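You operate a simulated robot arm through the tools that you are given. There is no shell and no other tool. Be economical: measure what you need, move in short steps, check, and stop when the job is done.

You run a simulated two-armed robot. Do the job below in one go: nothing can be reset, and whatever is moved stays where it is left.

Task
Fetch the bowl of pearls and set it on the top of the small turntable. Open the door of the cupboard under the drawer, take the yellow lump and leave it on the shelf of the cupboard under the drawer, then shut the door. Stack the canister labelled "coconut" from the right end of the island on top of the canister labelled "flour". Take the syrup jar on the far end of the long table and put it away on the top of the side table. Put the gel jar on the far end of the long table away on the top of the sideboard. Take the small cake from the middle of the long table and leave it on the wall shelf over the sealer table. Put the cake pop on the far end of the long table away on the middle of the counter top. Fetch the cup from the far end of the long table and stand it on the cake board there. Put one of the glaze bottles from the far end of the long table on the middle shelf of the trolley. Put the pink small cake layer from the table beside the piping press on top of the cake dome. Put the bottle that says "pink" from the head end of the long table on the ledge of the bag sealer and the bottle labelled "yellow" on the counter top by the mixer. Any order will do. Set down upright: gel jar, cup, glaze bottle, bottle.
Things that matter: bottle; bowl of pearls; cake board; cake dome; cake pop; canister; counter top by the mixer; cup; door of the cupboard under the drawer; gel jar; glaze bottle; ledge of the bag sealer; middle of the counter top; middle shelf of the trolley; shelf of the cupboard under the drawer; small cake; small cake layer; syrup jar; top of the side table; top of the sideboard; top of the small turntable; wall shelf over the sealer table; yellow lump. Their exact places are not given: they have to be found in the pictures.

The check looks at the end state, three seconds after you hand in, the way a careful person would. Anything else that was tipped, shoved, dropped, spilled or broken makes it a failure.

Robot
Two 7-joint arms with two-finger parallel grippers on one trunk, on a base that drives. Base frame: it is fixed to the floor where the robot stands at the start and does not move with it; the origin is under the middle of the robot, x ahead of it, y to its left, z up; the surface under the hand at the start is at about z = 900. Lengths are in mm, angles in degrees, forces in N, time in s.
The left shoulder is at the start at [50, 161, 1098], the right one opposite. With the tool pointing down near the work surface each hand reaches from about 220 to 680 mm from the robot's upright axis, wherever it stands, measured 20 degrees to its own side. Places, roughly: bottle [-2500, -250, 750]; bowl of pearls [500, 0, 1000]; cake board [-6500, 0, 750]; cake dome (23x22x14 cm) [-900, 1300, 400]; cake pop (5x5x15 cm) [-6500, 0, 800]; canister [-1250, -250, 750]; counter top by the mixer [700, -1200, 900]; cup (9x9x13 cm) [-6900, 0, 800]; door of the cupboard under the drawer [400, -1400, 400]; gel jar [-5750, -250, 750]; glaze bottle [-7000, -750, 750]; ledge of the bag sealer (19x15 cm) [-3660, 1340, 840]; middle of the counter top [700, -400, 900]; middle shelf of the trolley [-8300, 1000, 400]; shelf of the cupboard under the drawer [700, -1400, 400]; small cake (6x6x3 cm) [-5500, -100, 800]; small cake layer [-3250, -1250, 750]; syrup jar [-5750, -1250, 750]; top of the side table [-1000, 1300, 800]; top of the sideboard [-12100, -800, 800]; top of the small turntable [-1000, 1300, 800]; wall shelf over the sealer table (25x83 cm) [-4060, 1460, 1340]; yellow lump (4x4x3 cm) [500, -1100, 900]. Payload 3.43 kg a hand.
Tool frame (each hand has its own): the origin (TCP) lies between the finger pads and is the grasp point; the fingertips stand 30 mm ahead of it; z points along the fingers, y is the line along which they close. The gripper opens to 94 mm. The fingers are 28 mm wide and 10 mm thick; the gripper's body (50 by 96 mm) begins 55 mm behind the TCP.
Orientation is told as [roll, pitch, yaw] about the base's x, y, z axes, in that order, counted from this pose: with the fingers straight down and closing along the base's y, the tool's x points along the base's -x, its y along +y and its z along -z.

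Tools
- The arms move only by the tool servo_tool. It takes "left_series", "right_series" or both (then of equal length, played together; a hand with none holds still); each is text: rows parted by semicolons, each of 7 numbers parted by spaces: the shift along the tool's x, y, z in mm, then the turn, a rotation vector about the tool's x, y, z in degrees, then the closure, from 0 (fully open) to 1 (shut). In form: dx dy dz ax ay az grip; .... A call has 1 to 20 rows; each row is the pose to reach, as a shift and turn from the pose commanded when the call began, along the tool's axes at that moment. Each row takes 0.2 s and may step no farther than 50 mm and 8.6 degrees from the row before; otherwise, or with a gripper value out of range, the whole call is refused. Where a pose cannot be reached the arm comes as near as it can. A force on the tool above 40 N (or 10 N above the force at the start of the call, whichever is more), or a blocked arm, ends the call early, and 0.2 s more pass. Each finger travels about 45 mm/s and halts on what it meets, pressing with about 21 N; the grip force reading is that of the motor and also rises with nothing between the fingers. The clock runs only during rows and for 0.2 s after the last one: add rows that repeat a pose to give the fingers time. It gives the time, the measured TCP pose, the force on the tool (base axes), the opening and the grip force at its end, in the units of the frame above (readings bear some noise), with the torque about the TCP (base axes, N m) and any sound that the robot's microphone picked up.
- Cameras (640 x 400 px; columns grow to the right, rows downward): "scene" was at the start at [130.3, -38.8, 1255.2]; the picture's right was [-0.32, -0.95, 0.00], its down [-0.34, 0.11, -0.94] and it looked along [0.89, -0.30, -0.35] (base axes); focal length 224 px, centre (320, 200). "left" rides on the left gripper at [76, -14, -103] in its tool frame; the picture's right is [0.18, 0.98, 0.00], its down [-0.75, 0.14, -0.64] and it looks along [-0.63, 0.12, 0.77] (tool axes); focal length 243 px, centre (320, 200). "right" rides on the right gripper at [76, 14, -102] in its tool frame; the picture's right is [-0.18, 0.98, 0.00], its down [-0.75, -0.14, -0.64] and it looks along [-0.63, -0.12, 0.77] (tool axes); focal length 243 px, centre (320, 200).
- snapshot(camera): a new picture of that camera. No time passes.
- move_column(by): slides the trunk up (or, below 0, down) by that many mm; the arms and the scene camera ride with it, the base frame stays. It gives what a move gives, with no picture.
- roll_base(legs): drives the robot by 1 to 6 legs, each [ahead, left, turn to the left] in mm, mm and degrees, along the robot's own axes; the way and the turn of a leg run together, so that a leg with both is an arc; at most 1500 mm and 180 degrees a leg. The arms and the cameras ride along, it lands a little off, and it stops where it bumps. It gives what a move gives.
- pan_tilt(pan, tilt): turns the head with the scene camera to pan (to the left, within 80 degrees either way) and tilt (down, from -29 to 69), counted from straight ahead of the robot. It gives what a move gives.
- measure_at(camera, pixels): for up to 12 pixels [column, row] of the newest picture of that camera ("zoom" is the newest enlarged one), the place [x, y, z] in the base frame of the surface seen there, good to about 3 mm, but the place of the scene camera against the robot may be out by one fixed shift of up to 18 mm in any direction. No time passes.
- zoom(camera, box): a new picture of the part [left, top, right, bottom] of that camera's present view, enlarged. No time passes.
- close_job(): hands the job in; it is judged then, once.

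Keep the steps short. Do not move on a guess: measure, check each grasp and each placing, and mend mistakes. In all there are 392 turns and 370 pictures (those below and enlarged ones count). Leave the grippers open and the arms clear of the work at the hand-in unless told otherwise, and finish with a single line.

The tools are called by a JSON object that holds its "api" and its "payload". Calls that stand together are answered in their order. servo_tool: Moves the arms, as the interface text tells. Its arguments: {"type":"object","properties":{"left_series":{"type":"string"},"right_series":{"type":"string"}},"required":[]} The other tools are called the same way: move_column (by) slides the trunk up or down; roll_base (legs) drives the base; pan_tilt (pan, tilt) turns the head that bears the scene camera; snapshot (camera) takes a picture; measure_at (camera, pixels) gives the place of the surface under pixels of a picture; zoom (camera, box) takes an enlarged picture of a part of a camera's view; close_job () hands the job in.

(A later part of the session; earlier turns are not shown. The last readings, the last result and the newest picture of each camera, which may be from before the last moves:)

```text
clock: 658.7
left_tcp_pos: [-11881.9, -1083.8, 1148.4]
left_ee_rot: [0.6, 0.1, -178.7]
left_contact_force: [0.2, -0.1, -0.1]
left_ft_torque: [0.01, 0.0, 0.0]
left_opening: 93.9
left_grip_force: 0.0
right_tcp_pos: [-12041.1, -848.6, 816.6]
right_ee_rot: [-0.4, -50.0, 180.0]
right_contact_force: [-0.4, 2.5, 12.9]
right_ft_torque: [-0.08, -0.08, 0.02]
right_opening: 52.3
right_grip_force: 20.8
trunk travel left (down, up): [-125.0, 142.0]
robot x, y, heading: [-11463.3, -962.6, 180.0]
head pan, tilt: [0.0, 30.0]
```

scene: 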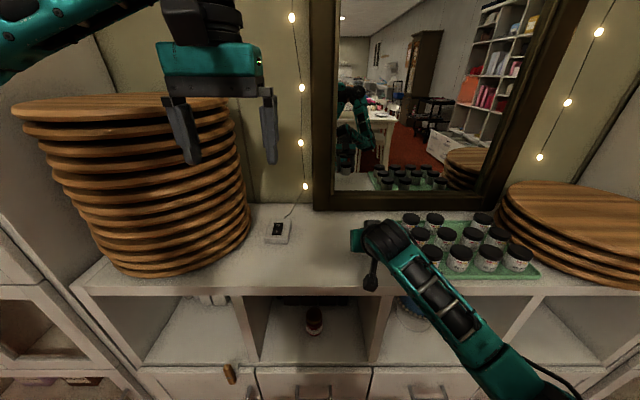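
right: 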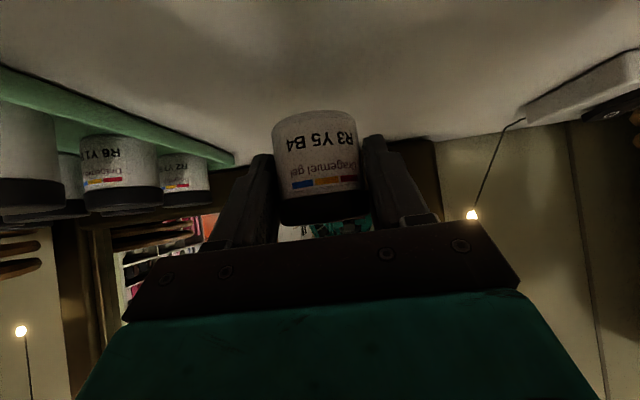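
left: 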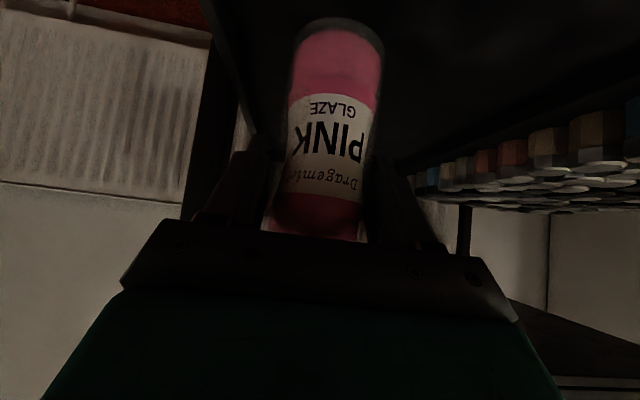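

Contact (13 N). I'll ease up 1.5 mm, open, and withdraw along the finger axis.

{"api": "servo_tool", "payload": {"right_series": "-1.2 0 -1 0 0 0 0.8;-1.2 0 -1 0 0 0 0.5;-1.2 0 -1 0 0 0 0.2;-1.2 0 -1 0 0 0 0;-1.2 0 -1 0 0 0 0;0 0 -30 0 0 0 0;0 0 -70 0 0 0 0;0 0 -115 0 0 0 0;0 0 -160 0 0 0 0"}}

{"api": "snapshot", "payload": {"camera": "right"}}

```text
clock: 660.7
left_tcp_pos: [-11882.8, -1082.9, 1149.4]
left_ee_rot: [0.5, 0.0, -178.7]
left_contact_force: [-0.1, 0.1, 0.3]
left_ft_torque: [0.02, 0.01, -0.03]
left_opening: 94.1
left_grip_force: 0.0
right_tcp_pos: [-11918.9, -848.6, 916.1]
right_ee_rot: [-0.5, -49.6, 180.1]
right_contact_force: [-0.4, -0.9, 0.2]
right_ft_torque: [-0.01, 0.0, 0.0]
right_opening: 94.0
right_grip_force: 0.2
trunk travel left (down, up): [-125.0, 142.0]
robot x, y, heading: [-11463.2, -965.1, 180.2]
head pan, tilt: [0.0, 30.0]
```

```text
163 pictures are left
```

right: 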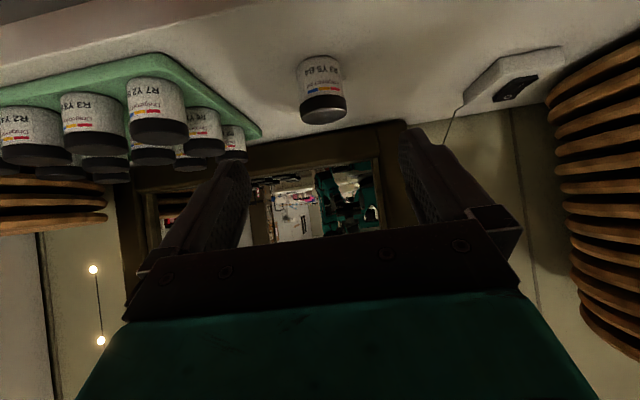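

The gel jar stands on the sideboard. I'll return the right hand to normal. Then I'll drive back the way I came, toward the left aisle of the long table for the syrup jar.

{"api": "servo_tool", "payload": {"right_series": "-25 -21 -27 0 6.2 0 0;-50 -42 -54 0 12.4 0 0;-74 -64 -81 0 18.6 0 0;-99 -85 -108 0 24.8 0 0;-124 -106 -135 0 31 0 0;-149 -128 -162 0 37.2 0 0;-173 -149 -189 0 43.4 0 0;-198 -170 -215 0 49.6 0 0"}}

{"api": "roll_base", "payload": {"legs": [[0, -290, 0], [-590, 0, 0], [0, -1010, 0], [0, 0, 180], [1400, 0, 0], [1450, 0, 0]]}}

```text
clock: 662.7
left_tcp_pos: [-11884.9, -1083.9, 1148.6]
left_ee_rot: [0.5, 0.3, -178.8]
left_contact_force: [-0.3, 0.0, -0.3]
left_ft_torque: [0.03, -0.05, 0.01]
left_opening: 94.1
left_grip_force: 0.1
right_tcp_pos: [-11874.6, -607.6, 1211.7]
right_ee_rot: [0.7, -1.5, 167.2]
right_contact_force: [-1.5, -0.9, -0.8]
right_ft_torque: [0.06, -0.06, -0.01]
right_opening: 93.9
right_grip_force: 0.0
right hand out of reach, approached as far as the arm can: row 2, 3, 4, 5, 6, 7, 8
trunk travel left (down, up): [-125.0, 142.0]
robot x, y, heading: [-11465.8, -967.1, 179.9]
head pan, tilt: [0.0, 30.0]
stopped in row 8 (right hand): the arm was blocked; the commanded pose is now the measured one
```

```text
clock: 698.4
left_tcp_pos: [-7596.5, 577.6, 1147.9]
left_ee_rot: [0.4, 0.0, 3.2]
left_contact_force: [0.3, 0.1, 0.8]
left_ft_torque: [0.01, -0.01, -0.01]
left_opening: 94.1
left_grip_force: 0.0
right_tcp_pos: [-7590.6, 102.1, 1212.9]
right_ee_rot: [0.8, -1.7, -10.6]
right_contact_force: [0.4, 0.2, 0.1]
right_ft_torque: [-0.02, 0.02, 0.0]
right_opening: 93.9
right_grip_force: 0.0
trunk travel left (down, up): [-125.0, 142.0]
robot x, y, heading: [-8012.5, 445.9, 2.2]
head pan, tilt: [0.0, 30.0]
```

The right arm ended a bit twisted. I'll look at its posture.

{"api": "pan_tilt", "payload": {"pan": -50, "tilt": 20}}

{"api": "snapshot", "payload": {"camera": "scene"}}

```text
clock: 699.6
left_tcp_pos: [-7597.1, 577.2, 1148.7]
left_ee_rot: [0.5, 0.2, 3.3]
left_contact_force: [-0.3, -0.1, 0.4]
left_ft_torque: [0.01, 0.04, 0.0]
left_opening: 94.1
left_grip_force: 0.1
right_tcp_pos: [-7591.1, 99.8, 1211.6]
right_ee_rot: [0.7, -1.6, -10.7]
right_contact_force: [0.9, -0.3, 0.7]
right_ft_torque: [0.02, -0.01, 0.0]
right_opening: 93.9
right_grip_force: 0.1
trunk travel left (down, up): [-125.0, 142.0]
robot x, y, heading: [-8016.0, 445.4, 2.2]
head pan, tilt: [-50.0, 20.0]
```

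```text
162 pictures are left
```

scene: 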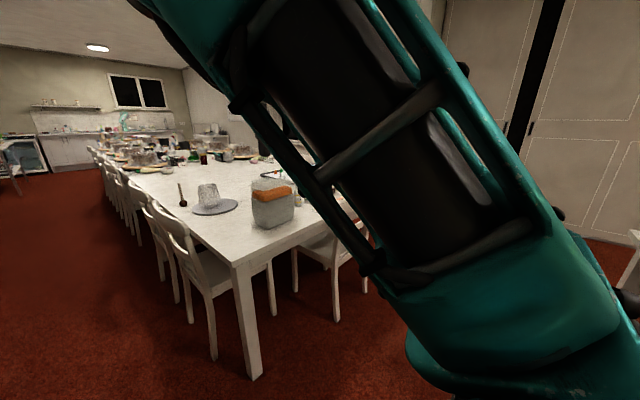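

The right elbow has flipped inward again. I'll repeat the cure: stretch forward, twist, bend, untwist. There's free space ahead here.

{"api": "servo_tool", "payload": {"right_series": "-28 21 9 -0.8 -7.5 -0.8 0.5;-55 42 19 -1.7 -15 -1.7 0.5;-83 62 28 -2.5 -22.4 -2.5 0.5;-111 83 37 -3.3 -29.9 -3.3 0.5;-138 104 47 -4.2 -37.3 -4.2 0.5;-166 125 56 -5 -44.8 -5 0.5;-194 146 65 -5.8 -52.3 -5.8 0.5;-221 167 75 -6.7 -59.7 -6.7 0.5;-249 187 84 -7.5 -67.2 -7.5 0.5;-277 208 93 -8.3 -74.7 -8.3 0.5;-304 229 103 -9.2 -82.1 -9.2 0.5;-332 250 112 -10 -89.6 -10 0.5;-370 258 112 -10 -89.6 -10 0.5;-410 266 112 -10 -89.6 -10 0.5;-450 274 112 -10 -89.6 -10 0.5"}}

{"api": "snapshot", "payload": {"camera": "scene"}}

```text
clock: 702.8
left_tcp_pos: [-7596.2, 576.1, 1148.7]
left_ee_rot: [0.7, 0.1, 3.2]
left_contact_force: [-0.4, 0.8, 0.4]
left_ft_torque: [0.06, 0.03, 0.0]
left_opening: 94.0
left_grip_force: 0.0
right_tcp_pos: [-7168.4, 283.9, 1113.2]
right_ee_rot: [161.5, -88.3, -159.4]
right_contact_force: [-0.4, -0.3, -0.2]
right_ft_torque: [-0.03, -0.04, 0.02]
right_opening: 47.1
right_grip_force: 0.1
right hand out of reach, approached as far as the arm can: row 8, 9, 14, 15
trunk travel left (down, up): [-125.0, 142.0]
robot x, y, heading: [-8013.0, 447.0, 1.8]
head pan, tilt: [-50.0, 20.0]
```

```text
161 pictures are left
```

scene: 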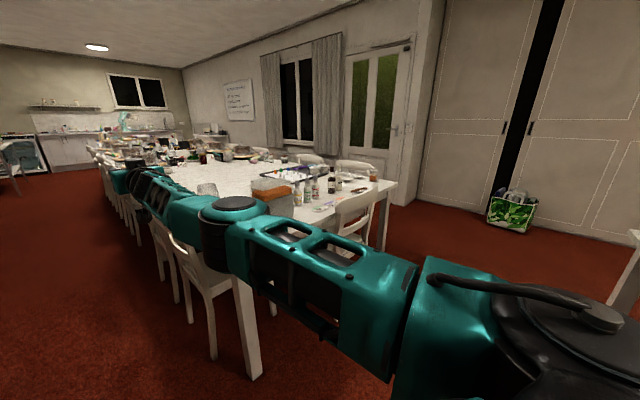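

Stretched. Now the twist by -160°.

{"api": "servo_tool", "payload": {"right_series": "0 0 0 0 0 -8 0.5;0 0 0 0 0 -16 0.5;0 0 0 0 0 -24 0.5;0 0 0 0 0 -32 0.5;0 0 0 0 0 -40 0.5;0 0 0 0 0 -48 0.5;0 0 0 0 0 -56 0.5;0 0 0 0 0 -64 0.5;0 0 0 0 0 -72 0.5;0 0 0 0 0 -80 0.5;0 0 0 0 0 -88 0.5;0 0 0 0 0 -96 0.5;0 0 0 0 0 -104 0.5;0 0 0 0 0 -112 0.5;0 0 0 0 0 -120 0.5;0 0 0 0 0 -128 0.5;0 0 0 0 0 -136 0.5;0 0 0 0 0 -144 0.5;0 0 0 0 0 -152 0.5;0 0 0 0 0 -160 0.5"}}

{"api": "snapshot", "payload": {"camera": "scene"}}

```text
clock: 707.0
left_tcp_pos: [-7596.5, 576.5, 1149.0]
left_ee_rot: [0.5, 0.1, 3.3]
left_contact_force: [-0.5, 0.2, 0.2]
left_ft_torque: [0.0, 0.0, 0.0]
left_opening: 93.8
left_grip_force: 0.0
right_tcp_pos: [-7169.3, 284.9, 1114.8]
right_ee_rot: [-95.0, 69.7, 87.3]
right_contact_force: [0.3, 0.4, 0.5]
right_ft_torque: [0.0, -0.04, 0.0]
right_opening: 46.9
right_grip_force: 0.1
trunk travel left (down, up): [-125.0, 142.0]
robot x, y, heading: [-8016.7, 444.1, 2.0]
head pan, tilt: [-50.0, 20.0]
```

```text
160 pictures are left
```

scene: 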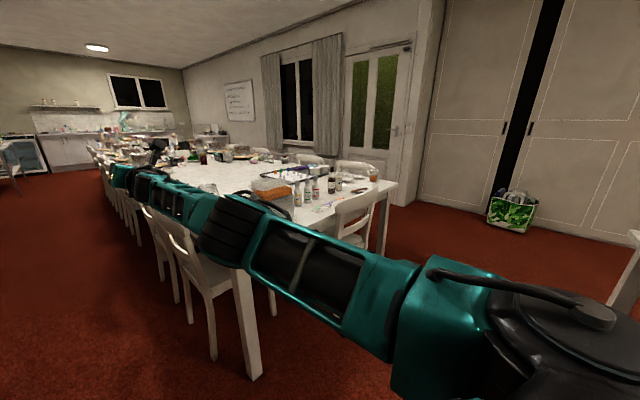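

Same follow-up as before: bend down, right and back with some back-twist.

{"api": "servo_tool", "payload": {"right_series": "-11 18 -15 0 0 5 0.5;-22 37 -30 0 0 10 0.5;-33 55 -50 0 0 15 0.5;-44 73 -75 0 0 20 0.5;-55 92 -100 0 0 25 0.5;-66 110 -130 0 0 30 0.5;-66 110 -170 0 0 35 0.5;-66 110 -210 0 0 40 0.5;-66 110 -250 0 0 45 0.5"}}

{"api": "snapshot", "payload": {"camera": "scene"}}

```text
clock: 709.0
left_tcp_pos: [-7598.3, 577.6, 1149.4]
left_ee_rot: [0.4, 0.2, 3.2]
left_contact_force: [0.0, 0.4, 0.5]
left_ft_torque: [0.01, 0.01, -0.01]
left_opening: 94.0
left_grip_force: 0.1
right_tcp_pos: [-7412.1, 197.4, 1008.1]
right_ee_rot: [-92.1, 24.5, 91.2]
right_contact_force: [0.5, 0.2, 0.4]
right_ft_torque: [0.0, -0.04, -0.01]
right_opening: 46.5
right_grip_force: 0.0
trunk travel left (down, up): [-125.0, 142.0]
robot x, y, heading: [-8014.3, 446.5, 2.0]
head pan, tilt: [-50.0, 20.0]
```

```text
159 pictures are left
```

scene: 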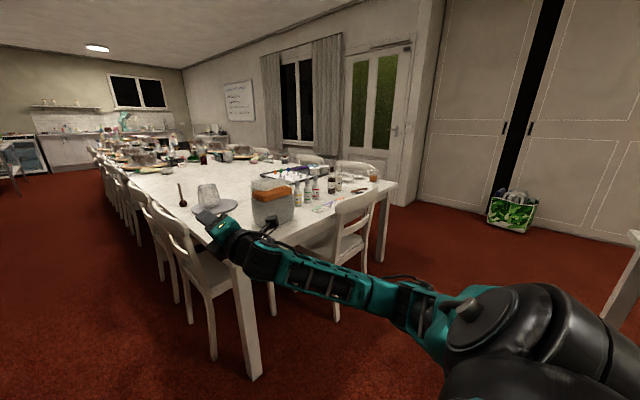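

Good, the elbow is outward and down. I'll untwist 115° with a small pull-back.

{"api": "servo_tool", "payload": {"right_series": "0 0 -10 0 0 8.2 0.5;0 0 -20 0 0 16.4 0.5;0 0 -30 0 0 24.6 0.5;0 0 -40 0 0 32.8 0.5;0 0 -50 0 0 41 0.5;0 0 -60 0 0 49.2 0.5;0 0 -70 0 0 57.4 0.5;0 0 -80 0 0 65.6 0.5;0 0 -90 0 0 73.8 0.5;0 0 -100 0 0 82 0.5;0 0 -110 0 0 90.2 0.5;0 0 -120 0 0 98.4 0.5;0 0 -130 0 0 106.6 0.5;0 0 -140 0 0 115 0.5;0 0 -140 0 0 115 0.5"}}

{"api": "servo_tool", "payload": {"right_series": "-19 -9 -1 0 7.5 0 0.5;-38 -18 -3 0 15 0 0.5;-57 -27 -4 0 22.5 0 0.5;-76 -36 -6 0 30 0 0.5;-95 -45 -7 0 37.5 0 0.5;-114 -53 -8 0 45 0 0.5;-133 -62 -10 0 52.5 0 0.5;-152 -71 -11 0 60 0 0.5;-171 -80 -12 0 67.5 0 0.5;-190 -89 -14 0 75 0 0.5;-209 -98 -15 0 82.5 0 0.5;-228 -107 -17 0 90 0 0;-228 -107 -17 0 90 0 0"}}

{"api": "snapshot", "payload": {"camera": "scene"}}

```text
clock: 712.2
left_tcp_pos: [-7597.5, 577.9, 1149.2]
left_ee_rot: [0.6, 0.2, 3.3]
left_contact_force: [-1.3, 0.0, 0.5]
left_ft_torque: [0.05, -0.01, 0.05]
left_opening: 94.0
left_grip_force: 0.0
right_tcp_pos: [-7551.8, 192.7, 1004.2]
right_ee_rot: [162.8, -88.3, -160.7]
right_contact_force: [0.1, 0.2, 1.0]
right_ft_torque: [0.0, -0.03, 0.01]
right_opening: 47.0
right_grip_force: 0.1
trunk travel left (down, up): [-125.0, 142.0]
robot x, y, heading: [-8011.1, 447.5, 1.7]
head pan, tilt: [-50.0, 20.0]
```

```text
clock: 715.0
left_tcp_pos: [-7596.4, 577.9, 1148.7]
left_ee_rot: [0.6, 0.1, 3.2]
left_contact_force: [-0.7, 0.9, -0.5]
left_ft_torque: [0.02, -0.04, -0.02]
left_opening: 94.1
left_grip_force: 0.0
right_tcp_pos: [-7573.0, 83.2, 1228.1]
right_ee_rot: [0.4, -1.8, 2.0]
right_contact_force: [0.2, -0.4, 0.6]
right_ft_torque: [-0.01, -0.01, -0.01]
right_opening: 94.1
right_grip_force: 0.0
trunk travel left (down, up): [-125.0, 142.0]
robot x, y, heading: [-8015.8, 444.0, 2.0]
head pan, tilt: [-50.0, 20.0]
```

```text
158 pictures are left
```

scene: 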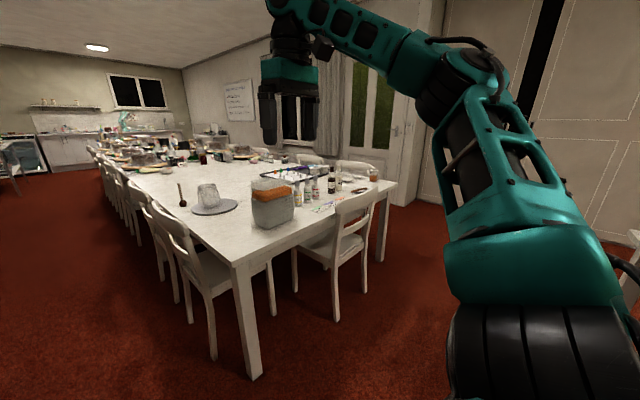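

The right arm is back to normal. I'll drive to the left aisle for the syrup jar.

{"api": "roll_base", "payload": {"legs": [[270, 0, -2], [0, -1450, 0], [0, -830, 0], [1450, 0, 0], [0, 0, 90]]}}

{"api": "pan_tilt", "payload": {"pan": -25, "tilt": 30}}

{"api": "snapshot", "payload": {"camera": "scene"}}

```text
clock: 747.3
left_tcp_pos: [-6391.6, -1369.7, 1148.4]
left_ee_rot: [0.5, 0.0, 93.8]
left_contact_force: [-0.8, -1.1, 0.0]
left_ft_torque: [0.0, 0.01, -0.01]
left_opening: 94.1
left_grip_force: 0.0
right_tcp_pos: [-5899.0, -1337.8, 1228.3]
right_ee_rot: [0.4, -1.8, 92.7]
right_contact_force: [0.1, 0.3, -0.4]
right_ft_torque: [0.01, 0.0, 0.01]
right_opening: 94.1
right_grip_force: 0.2
trunk travel left (down, up): [-125.0, 142.0]
robot x, y, heading: [-6255.9, -1783.8, 92.9]
head pan, tilt: [-50.0, 20.0]
```

```text
clock: 748.2
left_tcp_pos: [-6393.1, -1367.6, 1149.0]
left_ee_rot: [0.5, 0.1, 93.9]
left_contact_force: [0.0, 0.0, -0.1]
left_ft_torque: [-0.01, -0.03, 0.04]
left_opening: 94.0
left_grip_force: 0.0
right_tcp_pos: [-5896.8, -1337.9, 1228.7]
right_ee_rot: [0.4, -1.7, 92.7]
right_contact_force: [-0.2, 0.0, -0.6]
right_ft_torque: [-0.02, -0.01, -0.02]
right_opening: 93.9
right_grip_force: 0.0
trunk travel left (down, up): [-125.0, 142.0]
robot x, y, heading: [-6256.0, -1781.9, 92.7]
head pan, tilt: [-25.0, 30.0]
```

```text
157 pictures are left
```

scene: 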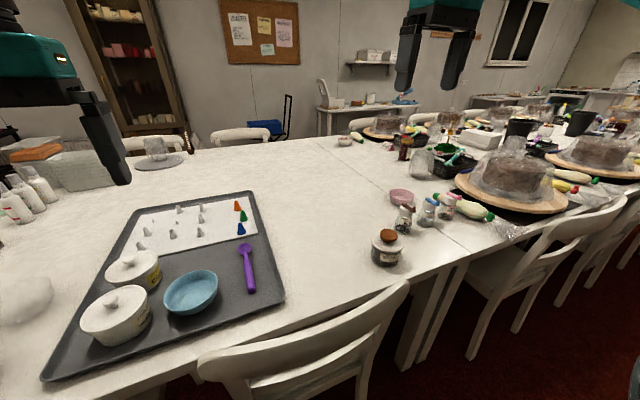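

{"api": "zoom", "payload": {"camera": "scene", "box": [340, 170, 480, 290]}}

{"api": "measure_at", "payload": {"camera": "scene", "pixels": [[387, 252], [387, 235], [373, 245], [402, 245], [387, 265], [404, 222], [395, 290], [215, 370], [440, 275], [560, 240], [405, 285], [380, 190]]}}

```text
3.33 times, centred on (410, 230) of scene
```

zoom: 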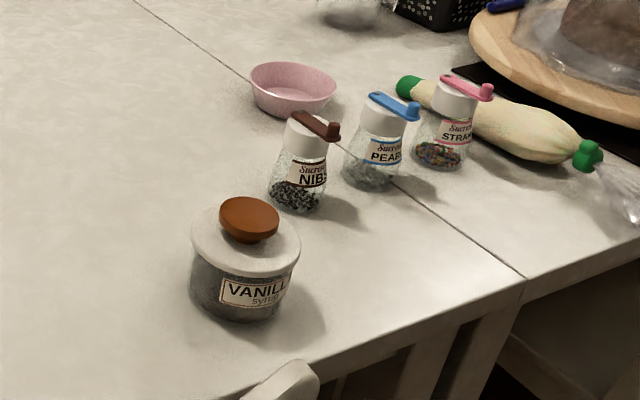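

```text
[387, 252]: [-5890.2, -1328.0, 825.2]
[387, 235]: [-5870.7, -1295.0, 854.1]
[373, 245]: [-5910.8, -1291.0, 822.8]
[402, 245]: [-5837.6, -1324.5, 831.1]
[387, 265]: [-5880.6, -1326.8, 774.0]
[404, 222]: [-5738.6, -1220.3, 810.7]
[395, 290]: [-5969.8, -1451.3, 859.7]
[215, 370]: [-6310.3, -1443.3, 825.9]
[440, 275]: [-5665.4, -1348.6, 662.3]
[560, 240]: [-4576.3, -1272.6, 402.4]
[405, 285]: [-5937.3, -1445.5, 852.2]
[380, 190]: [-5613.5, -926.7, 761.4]
```

It's the VANILLA syrup jar at (-5873,-1295). I'll position the robot for the left hand.

{"api": "roll_base", "payload": {"legs": [[-70, 0, -2.7], [0, -520, 0]]}}

{"api": "servo_tool", "payload": {"left_series": "-30 0 25 0 0 0 0;-60 0 55 0 0 0 0;-90 0 85 0 0 0 0;-115 0 120 0 0 0 0;-120 0 160 0 0 0 0"}}

{"api": "snapshot", "payload": {"camera": "left"}}

```text
clock: 753.9
left_tcp_pos: [-5847.5, -1430.7, 1148.4]
left_ee_rot: [0.6, 0.2, 91.1]
left_contact_force: [1.2, -0.4, 0.2]
left_ft_torque: [0.02, -0.03, 0.0]
left_opening: 94.0
left_grip_force: 0.0
right_tcp_pos: [-5353.8, -1424.0, 1229.3]
right_ee_rot: [0.3, -1.7, 90.0]
right_contact_force: [0.2, 0.5, -0.1]
right_ft_torque: [0.0, 0.03, 0.0]
right_opening: 93.8
right_grip_force: 0.1
trunk travel left (down, up): [-125.0, 142.0]
robot x, y, heading: [-5730.9, -1852.9, 89.9]
head pan, tilt: [-25.0, 30.0]
```

```text
clock: 755.1
left_tcp_pos: [-5850.8, -1310.4, 988.3]
left_ee_rot: [0.5, 0.0, 91.1]
left_contact_force: [0.8, -0.5, -1.0]
left_ft_torque: [0.0, -0.01, 0.03]
left_opening: 94.1
left_grip_force: 0.0
right_tcp_pos: [-5351.8, -1424.2, 1228.9]
right_ee_rot: [0.3, -1.8, 90.0]
right_contact_force: [0.9, 0.4, -0.4]
right_ft_torque: [0.01, -0.01, 0.02]
right_opening: 93.6
right_grip_force: 0.0
trunk travel left (down, up): [-125.0, 142.0]
robot x, y, heading: [-5732.9, -1854.4, 90.0]
head pan, tilt: [-25.0, 30.0]
```

```text
155 pictures are left
```

left: 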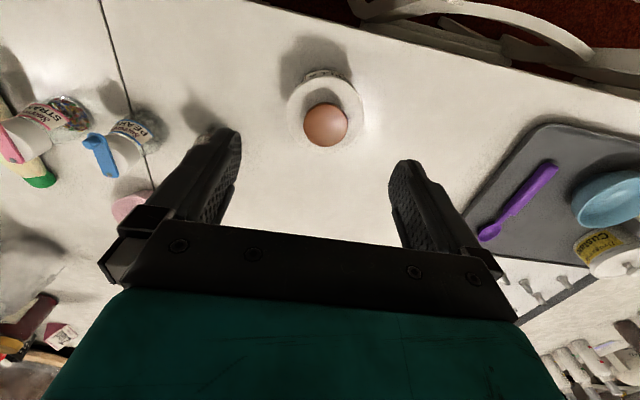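

{"api": "measure_at", "payload": {"camera": "left", "pixels": [[325, 125], [304, 125], [347, 125], [287, 115], [363, 110], [325, 82], [330, 145], [325, 105], [300, 140], [352, 135]]}}

```text
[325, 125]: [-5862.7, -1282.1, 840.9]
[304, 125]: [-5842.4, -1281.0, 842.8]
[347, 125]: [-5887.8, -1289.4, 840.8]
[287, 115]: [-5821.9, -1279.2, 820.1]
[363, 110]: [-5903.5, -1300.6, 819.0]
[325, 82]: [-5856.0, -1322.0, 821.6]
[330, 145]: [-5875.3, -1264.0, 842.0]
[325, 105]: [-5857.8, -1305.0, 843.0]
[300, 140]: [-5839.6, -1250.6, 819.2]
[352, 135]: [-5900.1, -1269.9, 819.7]
```

The lid's centre is (-5864,-1283), 82 mm across, lid top z 820. I'll go over it and down to TCP 812 (6 mm clearance each side), then close.

{"api": "servo_tool", "payload": {"left_series": "-27 13 45 0 0 0 0;-27 13 90 0 0 0 0;-27 13 120 0 0 0 0;-27 13 130 0 0 0 0"}}

{"api": "snapshot", "payload": {"camera": "left"}}

```text
refused: row 1 steps farther than a row can; nothing moved
```

```text
154 pictures are left
```

left: 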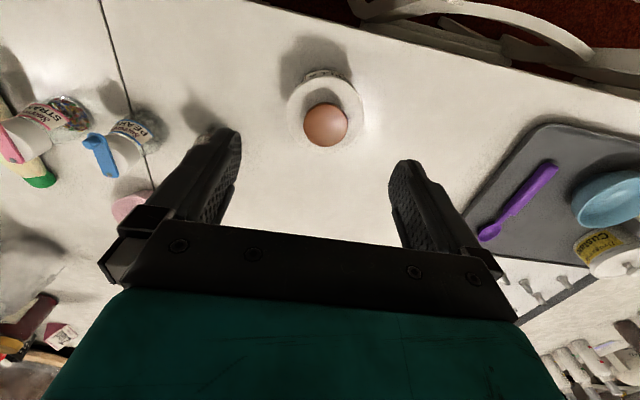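

{"api": "servo_tool", "payload": {"left_series": "-27 13 25 0 0 0 0;-27 13 65 0 0 0 0;-27 13 105 0 0 0 0;-27 13 125 0 0 0 0;-27 13 125 0 0 0 0"}}

{"api": "snapshot", "payload": {"camera": "left"}}

```text
clock: 756.3
left_tcp_pos: [-5866.1, -1285.6, 862.5]
left_ee_rot: [0.6, 0.1, 91.2]
left_contact_force: [-0.4, -0.3, -0.1]
left_ft_torque: [0.02, 0.02, -0.02]
left_opening: 93.8
left_grip_force: 0.0
right_tcp_pos: [-5354.0, -1425.0, 1229.2]
right_ee_rot: [0.5, -1.6, 90.0]
right_contact_force: [-0.2, 0.5, -0.5]
right_ft_torque: [0.0, -0.01, 0.01]
right_opening: 94.0
right_grip_force: 0.2
trunk travel left (down, up): [-125.0, 142.0]
robot x, y, heading: [-5735.0, -1854.6, 90.3]
head pan, tilt: [-25.0, 30.0]
```

```text
153 pictures are left
```

left: 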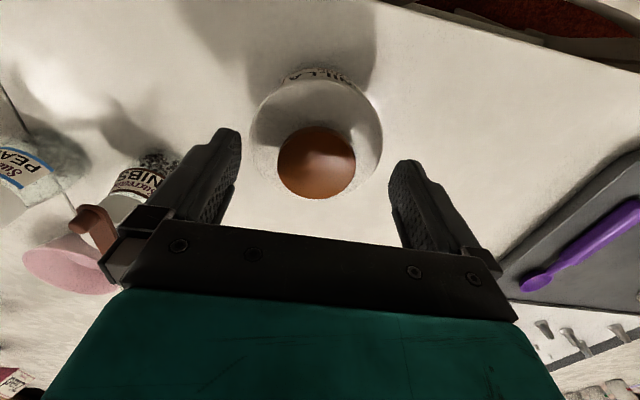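

{"api": "measure_at", "payload": {"camera": "left", "pixels": [[253, 130], [380, 130], [316, 165], [281, 165], [353, 165], [315, 75], [320, 195], [255, 160], [378, 160]]}}

```text
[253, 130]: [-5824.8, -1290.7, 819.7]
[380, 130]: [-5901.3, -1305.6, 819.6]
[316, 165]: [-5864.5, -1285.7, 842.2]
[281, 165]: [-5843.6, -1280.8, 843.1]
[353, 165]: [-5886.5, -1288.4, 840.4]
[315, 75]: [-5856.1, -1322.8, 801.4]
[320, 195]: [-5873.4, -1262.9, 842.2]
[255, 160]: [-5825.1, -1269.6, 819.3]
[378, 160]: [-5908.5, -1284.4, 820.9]
```

Centred. I'll go down 50, close and lift.

{"api": "servo_tool", "payload": {"left_series": "0 0 20 0 0 0 0;0 0 40 0 0 0 0;0 0 50 0 0 0 0;0 0 50 0 0 0 0.1;0 0 50 0 0 0 0.25;0 0 50 0 0 0 0.4;0 0 50 0 0 0 0.4;0 0 35 0 0 0 0.4;0 0 0 0 0 0 0.4"}}

{"api": "snapshot", "payload": {"camera": "left"}}

{"api": "snapshot", "payload": {"camera": "scene"}}

```text
clock: 758.3
left_tcp_pos: [-5866.9, -1285.4, 864.1]
left_ee_rot: [0.7, 0.2, 91.2]
left_contact_force: [0.0, 0.0, -0.6]
left_ft_torque: [0.01, -0.01, -0.03]
left_opening: 90.5
left_grip_force: 20.6
right_tcp_pos: [-5353.4, -1424.9, 1228.6]
right_ee_rot: [0.4, -1.7, 90.0]
right_contact_force: [0.7, -0.3, 0.0]
right_ft_torque: [0.02, -0.03, -0.01]
right_opening: 94.0
right_grip_force: 0.0
trunk travel left (down, up): [-125.0, 142.0]
robot x, y, heading: [-5729.0, -1853.9, 89.9]
head pan, tilt: [-25.0, 30.0]
heard: snap
```

```text
152 pictures are left
```

left: 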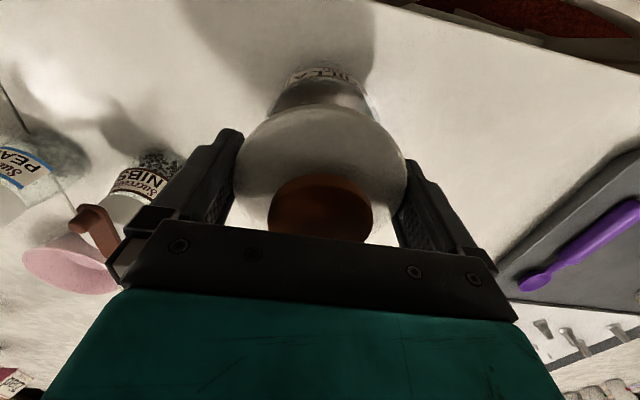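

```text
151 pictures are left
```

scene: 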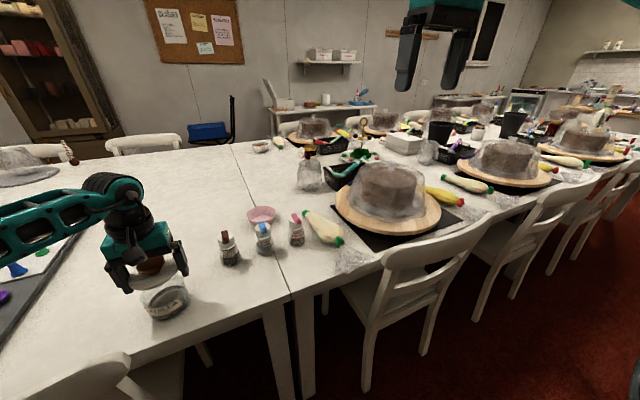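

A snap: the lid came off and the jar stayed. I'll put the lid back at the same place and press it down gently.

{"api": "servo_tool", "payload": {"left_series": "0 0 20 0 0 0 0.4;0 0 38 0 0 0 0.4;0 0 46 0 0 0 0.4;0 0 49 0 0 0 0.4;0 0 51 0 0 0 0.4;0 0 53 0 0 0 0.4;0 0 53 0 0 0 0.4"}}

{"api": "zoom", "payload": {"camera": "scene", "box": [90, 170, 250, 340]}}

```text
clock: 759.9
left_tcp_pos: [-5867.3, -1284.9, 814.6]
left_ee_rot: [0.5, -0.3, 91.2]
left_contact_force: [-3.4, 7.3, 27.2]
left_ft_torque: [-0.03, 0.44, -0.01]
left_opening: 89.3
left_grip_force: 21.4
right_tcp_pos: [-5352.2, -1426.2, 1230.6]
right_ee_rot: [0.5, -1.9, 90.0]
right_contact_force: [-0.3, 0.0, -0.1]
right_ft_torque: [0.0, -0.02, 0.0]
right_opening: 94.2
right_grip_force: 0.1
trunk travel left (down, up): [-125.0, 142.0]
robot x, y, heading: [-5732.0, -1852.8, 89.6]
head pan, tilt: [-25.0, 30.0]
```

```text
2.35 times, centred on (170, 255) of scene
```

zoom: 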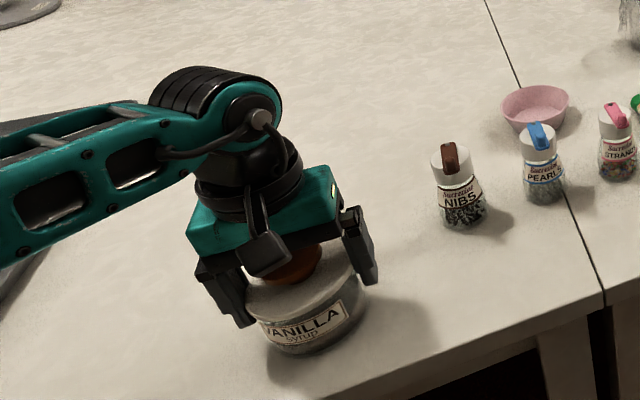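

The lid is seated but I heard no click yet. I'll press 3 mm further.

{"api": "servo_tool", "payload": {"left_series": "0 0 1 0 0 0 0.4;0 0 2 0 0 0 0.4;0 0 3 0 0 0 0.4;0 0 4 0 0 0 0.4;0 0 4 0 0 0 0.4"}}

```text
clock: 761.1
left_tcp_pos: [-5866.3, -1285.7, 808.9]
left_ee_rot: [0.5, -0.1, 91.2]
left_contact_force: [-7.7, 6.2, 21.8]
left_ft_torque: [0.07, 0.3, -0.02]
left_opening: 89.7
left_grip_force: 21.0
right_tcp_pos: [-5352.7, -1426.5, 1230.4]
right_ee_rot: [0.3, -1.7, 90.0]
right_contact_force: [-0.1, 0.7, -0.6]
right_ft_torque: [-0.02, -0.01, 0.04]
right_opening: 94.1
right_grip_force: 0.1
trunk travel left (down, up): [-125.0, 142.0]
robot x, y, heading: [-5733.5, -1850.9, 90.0]
head pan, tilt: [-25.0, 30.0]
```

I'll open, rise, and look at the jar.

{"api": "servo_tool", "payload": {"left_series": "0 0 -1 0 0 0 0.4;0 0 -1 0 0 0 0;0 0 -1 0 0 0 0;0 0 -1 0 0 0 0;0 0 -30 0 0 0 0;0 0 -70 0 0 0 0;15 0 -110 0 0 0 0"}}

{"api": "snapshot", "payload": {"camera": "left"}}

{"api": "zoom", "payload": {"camera": "scene", "box": [90, 190, 250, 340]}}

```text
clock: 762.7
left_tcp_pos: [-5865.3, -1300.4, 918.4]
left_ee_rot: [0.4, 0.1, 91.2]
left_contact_force: [0.0, -0.3, 0.5]
left_ft_torque: [0.01, -0.01, 0.02]
left_opening: 94.0
left_grip_force: 0.1
right_tcp_pos: [-5351.8, -1425.7, 1228.1]
right_ee_rot: [0.4, -1.8, 90.0]
right_contact_force: [0.1, -0.5, -0.4]
right_ft_torque: [0.0, 0.02, 0.03]
right_opening: 93.7
right_grip_force: 0.0
trunk travel left (down, up): [-125.0, 142.0]
robot x, y, heading: [-5735.7, -1851.3, 90.1]
head pan, tilt: [-25.0, 30.0]
```

```text
149 pictures are left
```

left: 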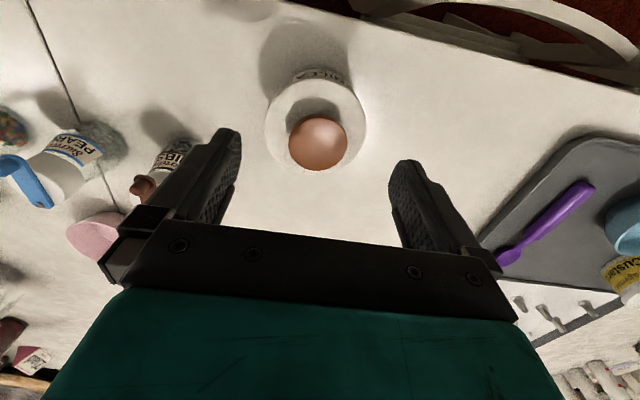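

```text
2.67 times, centred on (170, 265) of scene
```

zoom: 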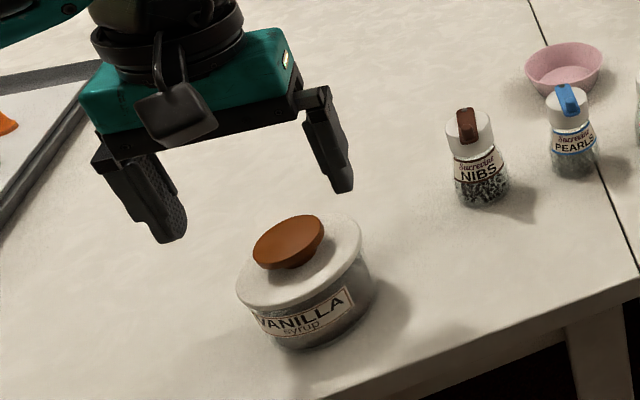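

{"api": "measure_at", "payload": {"camera": "left", "pixels": [[268, 120], [364, 120], [275, 95], [350, 90], [310, 83], [290, 160], [350, 155], [318, 140], [300, 130], [340, 145], [320, 168], [325, 76]]}}

{"api": "zoom", "payload": {"camera": "left", "box": [240, 50, 390, 190]}}

```text
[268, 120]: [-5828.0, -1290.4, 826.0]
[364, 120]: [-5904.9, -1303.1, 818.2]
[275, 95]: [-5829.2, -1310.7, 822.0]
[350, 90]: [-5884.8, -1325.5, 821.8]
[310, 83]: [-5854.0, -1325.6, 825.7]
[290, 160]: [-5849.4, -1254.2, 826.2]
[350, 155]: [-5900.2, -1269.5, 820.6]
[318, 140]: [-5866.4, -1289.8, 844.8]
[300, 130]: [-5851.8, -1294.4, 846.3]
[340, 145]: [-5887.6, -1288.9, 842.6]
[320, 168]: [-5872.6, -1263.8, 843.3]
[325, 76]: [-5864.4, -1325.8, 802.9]
```

```text
2.86 times, centred on (315, 120) of left
```

zoom: 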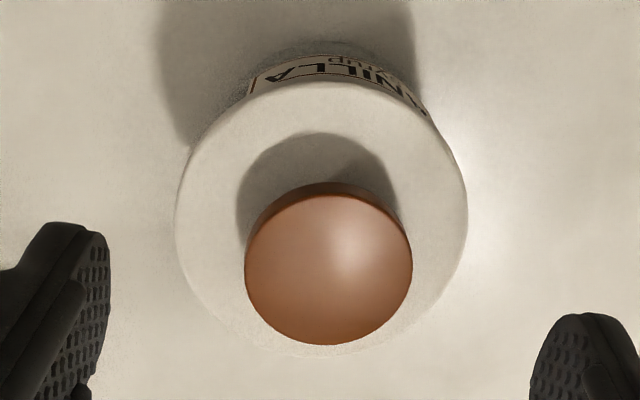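

The lid is tilted: the +x side is about 6 mm too high. I'll press that side down with closed fingertips.

{"api": "servo_tool", "payload": {"left_series": "-12 -31 0 0 0 0 0.5;-12 -31 0 0 0 0 1;-12 -31 20 0 0 0 1;-12 -31 40 0 0 0 1;-12 -31 55 0 0 0 1;-12 -31 60 0 0 0 1;-12 -31 62 0 0 0 1;-12 -31 64 0 0 0 1;-12 -31 66 0 0 0 1;-12 -31 68 0 0 0 1;-12 -31 70 0 0 0 1;-12 -31 72 0 0 0 1"}}

{"api": "snapshot", "payload": {"camera": "left"}}

```text
clock: 763.9
left_tcp_pos: [-5835.8, -1284.0, 877.5]
left_ee_rot: [0.1, -0.8, 91.3]
left_contact_force: [-2.7, -4.0, 21.6]
left_ft_torque: [-0.41, 0.21, 0.0]
left_opening: 0.0
left_grip_force: 11.7
right_tcp_pos: [-5352.6, -1424.7, 1229.6]
right_ee_rot: [0.4, -1.7, 90.0]
right_contact_force: [0.5, 0.1, 0.2]
right_ft_torque: [-0.05, -0.01, -0.01]
right_opening: 93.9
right_grip_force: 0.1
trunk travel left (down, up): [-125.0, 142.0]
robot x, y, heading: [-5735.8, -1854.5, 89.7]
head pan, tilt: [-25.0, 30.0]
stopped in row 6 (left hand): the force on the tool passed its limit at 47 N (the readings are from after the stop); the commanded pose is now the measured one
```

```text
146 pictures are left
```

left: 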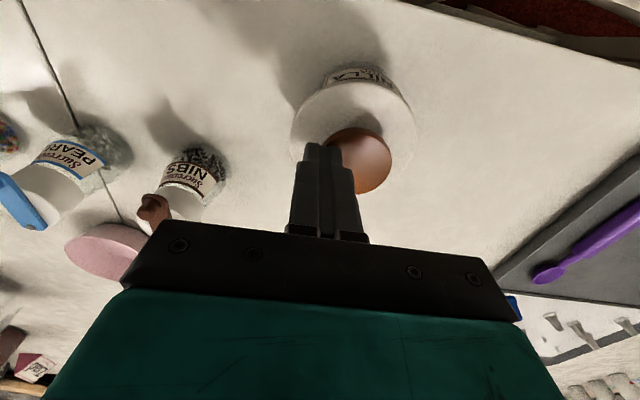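

It touched the knob's edge. I'll shift 7 mm further out and press again.

{"api": "servo_tool", "payload": {"left_series": "0 0 -12 0 0 0 1;0 -7 -12 0 0 0 1;0 -7 5 0 0 0 1;0 -7 14 0 0 0 1;0 -7 18 0 0 0 1;0 -7 20 0 0 0 1;0 -7 22 0 0 0 1;0 -7 24 0 0 0 1;0 -7 26 0 0 0 1;0 -7 28 0 0 0 1;0 -7 30 0 0 0 1"}}

```text
clock: 766.3
left_tcp_pos: [-5826.4, -1285.1, 850.3]
left_ee_rot: [0.1, -1.1, 91.2]
left_contact_force: [1.0, -3.3, 38.1]
left_ft_torque: [-0.53, 0.04, 0.03]
left_opening: 0.0
left_grip_force: 21.0
right_tcp_pos: [-5352.9, -1428.3, 1231.0]
right_ee_rot: [0.6, -2.0, 90.0]
right_contact_force: [0.7, -0.8, 0.0]
right_ft_torque: [0.03, 0.0, 0.01]
right_opening: 94.0
right_grip_force: 0.1
trunk travel left (down, up): [-125.0, 142.0]
robot x, y, heading: [-5728.7, -1852.4, 90.3]
head pan, tilt: [-25.0, 30.0]
heard: snap
```

Snap: the lid is seated again. I'll rise and check that it's level.

{"api": "servo_tool", "payload": {"left_series": "0 0 -20 0 0 0 1;0 0 -60 0 0 0 0.5;20 0 -95 0 0 0 0;40 20 -110 0 0 0 0"}}

{"api": "snapshot", "payload": {"camera": "left"}}

```text
clock: 767.3
left_tcp_pos: [-5848.1, -1324.5, 951.8]
left_ee_rot: [0.3, -0.6, 91.3]
left_contact_force: [-0.2, 0.4, -0.4]
left_ft_torque: [0.0, 0.0, 0.0]
left_opening: 67.3
left_grip_force: 0.0
right_tcp_pos: [-5353.4, -1424.3, 1230.2]
right_ee_rot: [0.4, -1.9, 90.0]
right_contact_force: [-1.0, -0.3, -1.1]
right_ft_torque: [0.0, -0.01, 0.0]
right_opening: 93.8
right_grip_force: 0.0
trunk travel left (down, up): [-125.0, 142.0]
robot x, y, heading: [-5734.1, -1854.1, 90.1]
head pan, tilt: [-25.0, 30.0]
```

```text
145 pictures are left
```

left: 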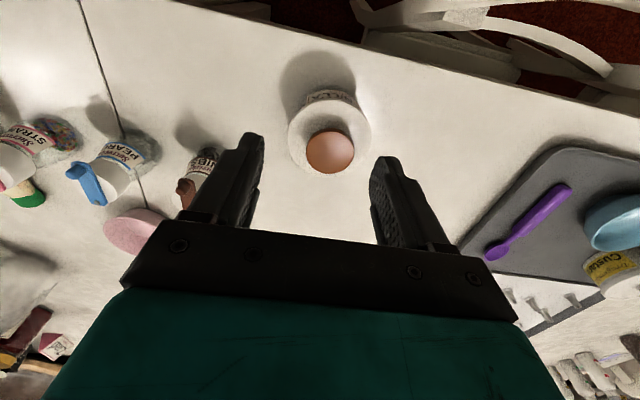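

{"api": "measure_at", "payload": {"camera": "left", "pixels": [[291, 140], [370, 135], [297, 115], [362, 112], [330, 103], [298, 165], [330, 150], [335, 97], [310, 96], [355, 98]]}}

```text
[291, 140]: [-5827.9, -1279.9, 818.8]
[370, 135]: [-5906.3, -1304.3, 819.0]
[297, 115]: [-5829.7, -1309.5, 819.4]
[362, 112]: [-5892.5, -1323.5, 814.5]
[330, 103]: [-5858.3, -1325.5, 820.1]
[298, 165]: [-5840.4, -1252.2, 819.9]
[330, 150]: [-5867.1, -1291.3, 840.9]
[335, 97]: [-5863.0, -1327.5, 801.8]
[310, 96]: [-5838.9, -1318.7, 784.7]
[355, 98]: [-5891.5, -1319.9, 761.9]
```

The lid is level again at z 819. Now I'll take the jar by its body with the hand pitched 60° and yawed 10°. I'll re-position the base a little and pose the hand in front.

{"api": "roll_base", "payload": {"legs": [[-45, 30, 0]]}}

{"api": "servo_tool", "payload": {"left_series": "8 -3 14 -0.5 -6 -0.9 0;16 -5 28 -1 -12 -1.8 0;24 -8 42 -1.6 -18 -2.7 0;30 -11 56 -2.1 -24 -3.6 0;36 -14 70 -2.6 -30 -4.5 0;40 -17 84 -3.1 -36 -5.5 0;40 -20 98 -3.6 -42 -6.4 0;36 -23 112 -4.2 -48 -7.3 0;30 -26 126 -4.7 -54 -8.2 0;26 -30 140 -5.2 -59.9 -9.1 0;26 -30 140 -5.2 -59.9 -9.1 0"}}

{"api": "snapshot", "payload": {"camera": "left"}}

```text
clock: 768.3
left_tcp_pos: [-5876.2, -1369.6, 951.6]
left_ee_rot: [0.1, -0.6, 91.4]
left_contact_force: [-0.7, -0.3, 0.4]
left_ft_torque: [0.0, -0.03, 0.02]
left_opening: 93.9
left_grip_force: 0.0
right_tcp_pos: [-5384.0, -1469.4, 1229.4]
right_ee_rot: [0.3, -1.8, 90.0]
right_contact_force: [-0.1, 0.2, 0.8]
right_ft_torque: [-0.01, -0.03, -0.01]
right_opening: 94.2
right_grip_force: 0.0
trunk travel left (down, up): [-125.0, 142.0]
robot x, y, heading: [-5763.2, -1900.1, 89.9]
head pan, tilt: [-25.0, 30.0]
```

```text
clock: 770.7
left_tcp_pos: [-5847.8, -1394.1, 810.5]
left_ee_rot: [0.2, -60.7, 101.3]
left_contact_force: [0.0, 0.1, -0.1]
left_ft_torque: [-0.01, 0.01, -0.01]
left_opening: 94.0
left_grip_force: 0.1
right_tcp_pos: [-5383.1, -1468.3, 1228.8]
right_ee_rot: [0.4, -1.7, 90.0]
right_contact_force: [-0.4, 0.1, -0.1]
right_ft_torque: [-0.01, 0.0, -0.02]
right_opening: 93.9
right_grip_force: 0.0
trunk travel left (down, up): [-125.0, 142.0]
robot x, y, heading: [-5761.9, -1895.9, 90.1]
head pan, tilt: [-25.0, 30.0]
```

```text
144 pictures are left
```

left: 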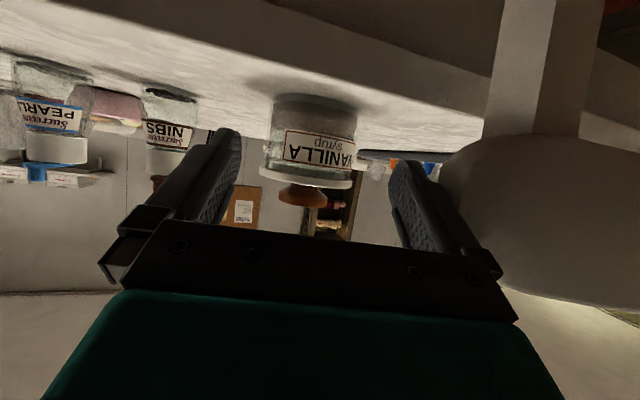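

{"api": "measure_at", "payload": {"camera": "left", "pixels": [[460, 160], [450, 190], [480, 200], [275, 130], [357, 135], [315, 120], [315, 100], [263, 170], [352, 180], [520, 270], [310, 165], [500, 60]]}}

```text
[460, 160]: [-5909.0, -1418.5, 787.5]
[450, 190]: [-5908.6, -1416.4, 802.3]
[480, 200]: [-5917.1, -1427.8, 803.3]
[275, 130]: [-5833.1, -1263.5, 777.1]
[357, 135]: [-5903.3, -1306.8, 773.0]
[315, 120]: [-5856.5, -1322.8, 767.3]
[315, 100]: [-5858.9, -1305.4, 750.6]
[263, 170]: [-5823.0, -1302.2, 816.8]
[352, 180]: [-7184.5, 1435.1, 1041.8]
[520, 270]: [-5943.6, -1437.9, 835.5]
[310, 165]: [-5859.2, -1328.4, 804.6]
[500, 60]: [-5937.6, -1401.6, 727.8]
```

The chair is close by (about 8 mm) but the path moves away from it. I'll go in along the axis and stop around the jar body before closing.

{"api": "servo_tool", "payload": {"left_series": "-3 -1 30 0 0 0 0;-7 -1 60 0 0 0 0;-21 -1 84.5 0 0 0 0;-33 -1 107.6 0 0 0 0;-28 -1 110.6 0 0 0 0;-28 -1 110.6 0 0 0 0"}}

{"api": "snapshot", "payload": {"camera": "left"}}

```text
clock: 772.1
left_tcp_pos: [-5866.8, -1285.1, 782.5]
left_ee_rot: [0.1, -60.8, 101.1]
left_contact_force: [0.9, -4.0, 6.9]
left_ft_torque: [-0.14, -0.06, -0.05]
left_opening: 94.1
left_grip_force: 0.1
right_tcp_pos: [-5382.9, -1468.8, 1230.8]
right_ee_rot: [0.4, -1.8, 90.0]
right_contact_force: [0.5, -0.3, -0.3]
right_ft_torque: [0.02, -0.02, 0.02]
right_opening: 94.0
right_grip_force: 0.1
trunk travel left (down, up): [-125.0, 142.0]
robot x, y, heading: [-5763.6, -1897.0, 90.2]
head pan, tilt: [-25.0, 30.0]
```

```text
143 pictures are left
```

left: 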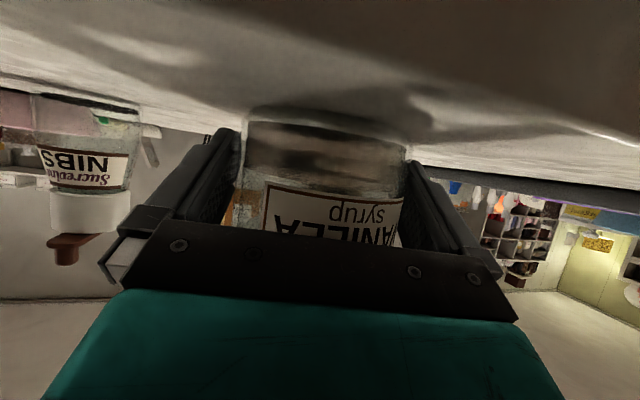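

The palm just touches the lid's front edge. I'll back off 4 mm along the axis, then close.

{"api": "servo_tool", "payload": {"left_series": "0 0 -2 0 0 0 0;0 0 -4 0 0 0 0;0 0 -4 0 0 0 0.1;0 0 -4 0 0 0 0.2;0 0 -4 0 0 0 0.35;0 0 -4 0 0 0 0.35;0 0 -4 0 0 0 0.35"}}

```text
clock: 773.7
left_tcp_pos: [-5867.1, -1289.2, 782.2]
left_ee_rot: [0.2, -60.6, 101.1]
left_contact_force: [0.3, 0.4, 0.1]
left_ft_torque: [0.01, 0.01, -0.01]
left_opening: 84.1
left_grip_force: 21.3
right_tcp_pos: [-5383.6, -1468.5, 1227.4]
right_ee_rot: [0.4, -1.7, 89.9]
right_contact_force: [0.6, 0.4, 1.0]
right_ft_torque: [0.01, 0.0, -0.03]
right_opening: 94.4
right_grip_force: 0.0
trunk travel left (down, up): [-125.0, 142.0]
robot x, y, heading: [-5761.6, -1897.1, 89.9]
head pan, tilt: [-25.0, 30.0]
```

Gripped at 84 mm, which is the body (the lid was 90). I'll lift slowly 60 mm and listen.

{"api": "servo_tool", "payload": {"left_series": "-13 0 -7 0 0 0 0.35;-30 0 -17 0 0 0 0.35;-52 0 -29 0 0 0 0.35;-52 0 -29 0 0 0 0.35"}}

{"api": "snapshot", "payload": {"camera": "left"}}

{"api": "zoom", "payload": {"camera": "scene", "box": [60, 160, 260, 340]}}

```text
clock: 774.7
left_tcp_pos: [-5866.9, -1289.6, 841.5]
left_ee_rot: [0.2, -60.5, 101.2]
left_contact_force: [-0.1, 0.1, -4.1]
left_ft_torque: [-0.01, -0.03, 0.02]
left_opening: 83.9
left_grip_force: 21.4
right_tcp_pos: [-5383.2, -1469.3, 1228.5]
right_ee_rot: [0.5, -1.7, 90.0]
right_contact_force: [0.1, -1.0, -0.1]
right_ft_torque: [0.01, -0.02, -0.01]
right_opening: 94.0
right_grip_force: 0.1
trunk travel left (down, up): [-125.0, 142.0]
robot x, y, heading: [-5762.0, -1900.4, 90.0]
head pan, tilt: [-25.0, 30.0]
```

```text
142 pictures are left
```

left: 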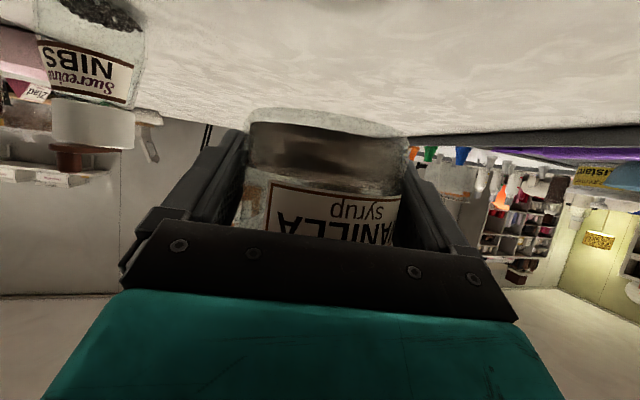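

```text
2.22 times, centred on (160, 250) of scene
```

zoom: 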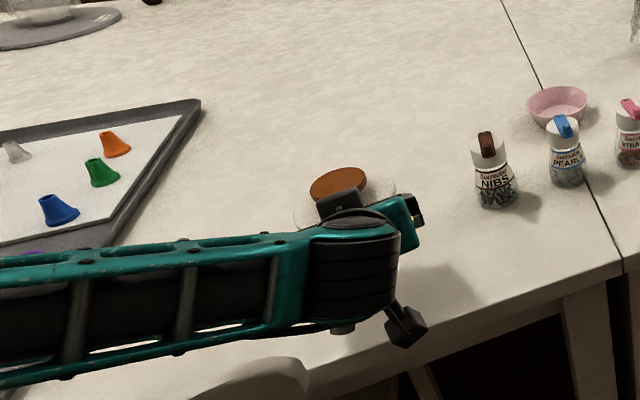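

The whole jar is up, lid on. I'll raise it, draw back, and drive around the far end to the right side for the cake pop.

{"api": "servo_tool", "payload": {"left_series": "-35 0 -20 0 0 0 0.35;-70 0 -40 0 0 0 0.35;-105 0 -60 0 0 0 0.35;-120 0 -90 0 0 0 0.35;-105 0 -130 0 0 0 0.35;-90 0 -165 0 0 0 0.35"}}

{"api": "roll_base", "payload": {"legs": [[0, 1450, 0], [0, 540, 0], [1450, 0, 0], [960, 0, 0], [0, 0, 180], [0, 1100, 0]]}}

{"api": "pan_tilt", "payload": {"pan": 0, "tilt": 30}}

{"api": "snapshot", "payload": {"camera": "scene"}}

```text
clock: 776.1
left_tcp_pos: [-5845.6, -1387.8, 1001.7]
left_ee_rot: [0.2, -60.6, 101.2]
left_contact_force: [-0.2, 0.1, -3.7]
left_ft_torque: [0.0, 0.0, -0.01]
left_opening: 84.2
left_grip_force: 21.3
right_tcp_pos: [-5383.5, -1469.9, 1228.1]
right_ee_rot: [0.4, -1.7, 90.0]
right_contact_force: [-0.8, -0.7, 0.1]
right_ft_torque: [0.0, 0.03, 0.01]
right_opening: 94.1
right_grip_force: 0.0
trunk travel left (down, up): [-125.0, 142.0]
robot x, y, heading: [-5761.5, -1895.4, 89.9]
head pan, tilt: [-25.0, 30.0]
```

```text
clock: 822.0
left_tcp_pos: [-6610.0, 9.1, 1001.8]
left_ee_rot: [0.2, -60.6, -77.6]
left_contact_force: [0.4, 0.4, -2.5]
left_ft_torque: [0.01, -0.03, 0.02]
left_opening: 84.1
left_grip_force: 20.6
right_tcp_pos: [-7074.6, 80.9, 1228.6]
right_ee_rot: [0.4, -1.7, -88.7]
right_contact_force: [0.2, -0.2, -0.7]
right_ft_torque: [0.02, 0.02, 0.01]
right_opening: 94.2
right_grip_force: 0.1
trunk travel left (down, up): [-125.0, 142.0]
robot x, y, heading: [-6705.9, 522.1, -88.6]
head pan, tilt: [-25.0, 30.0]
```

```text
clock: 822.9
left_tcp_pos: [-6610.4, 9.7, 1002.5]
left_ee_rot: [0.2, -60.5, -77.6]
left_contact_force: [0.0, -0.1, -3.2]
left_ft_torque: [0.01, 0.0, 0.0]
left_opening: 84.2
left_grip_force: 20.6
right_tcp_pos: [-7074.8, 79.9, 1228.9]
right_ee_rot: [0.4, -1.7, -88.8]
right_contact_force: [-0.3, -0.1, -0.1]
right_ft_torque: [-0.01, -0.03, -0.01]
right_opening: 93.8
right_grip_force: 0.0
trunk travel left (down, up): [-125.0, 142.0]
robot x, y, heading: [-6707.4, 515.4, -88.5]
head pan, tilt: [0.0, 30.0]
```

```text
140 pictures are left
```

scene: 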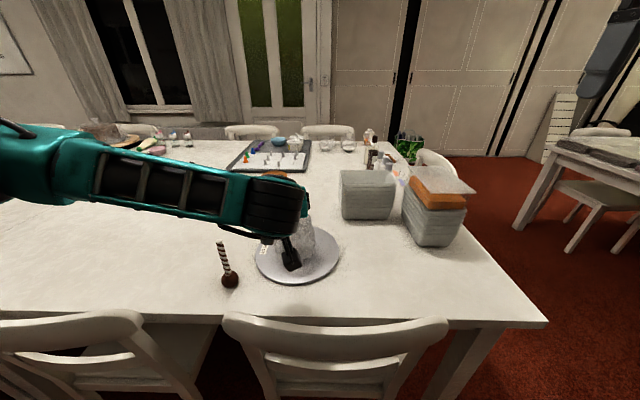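

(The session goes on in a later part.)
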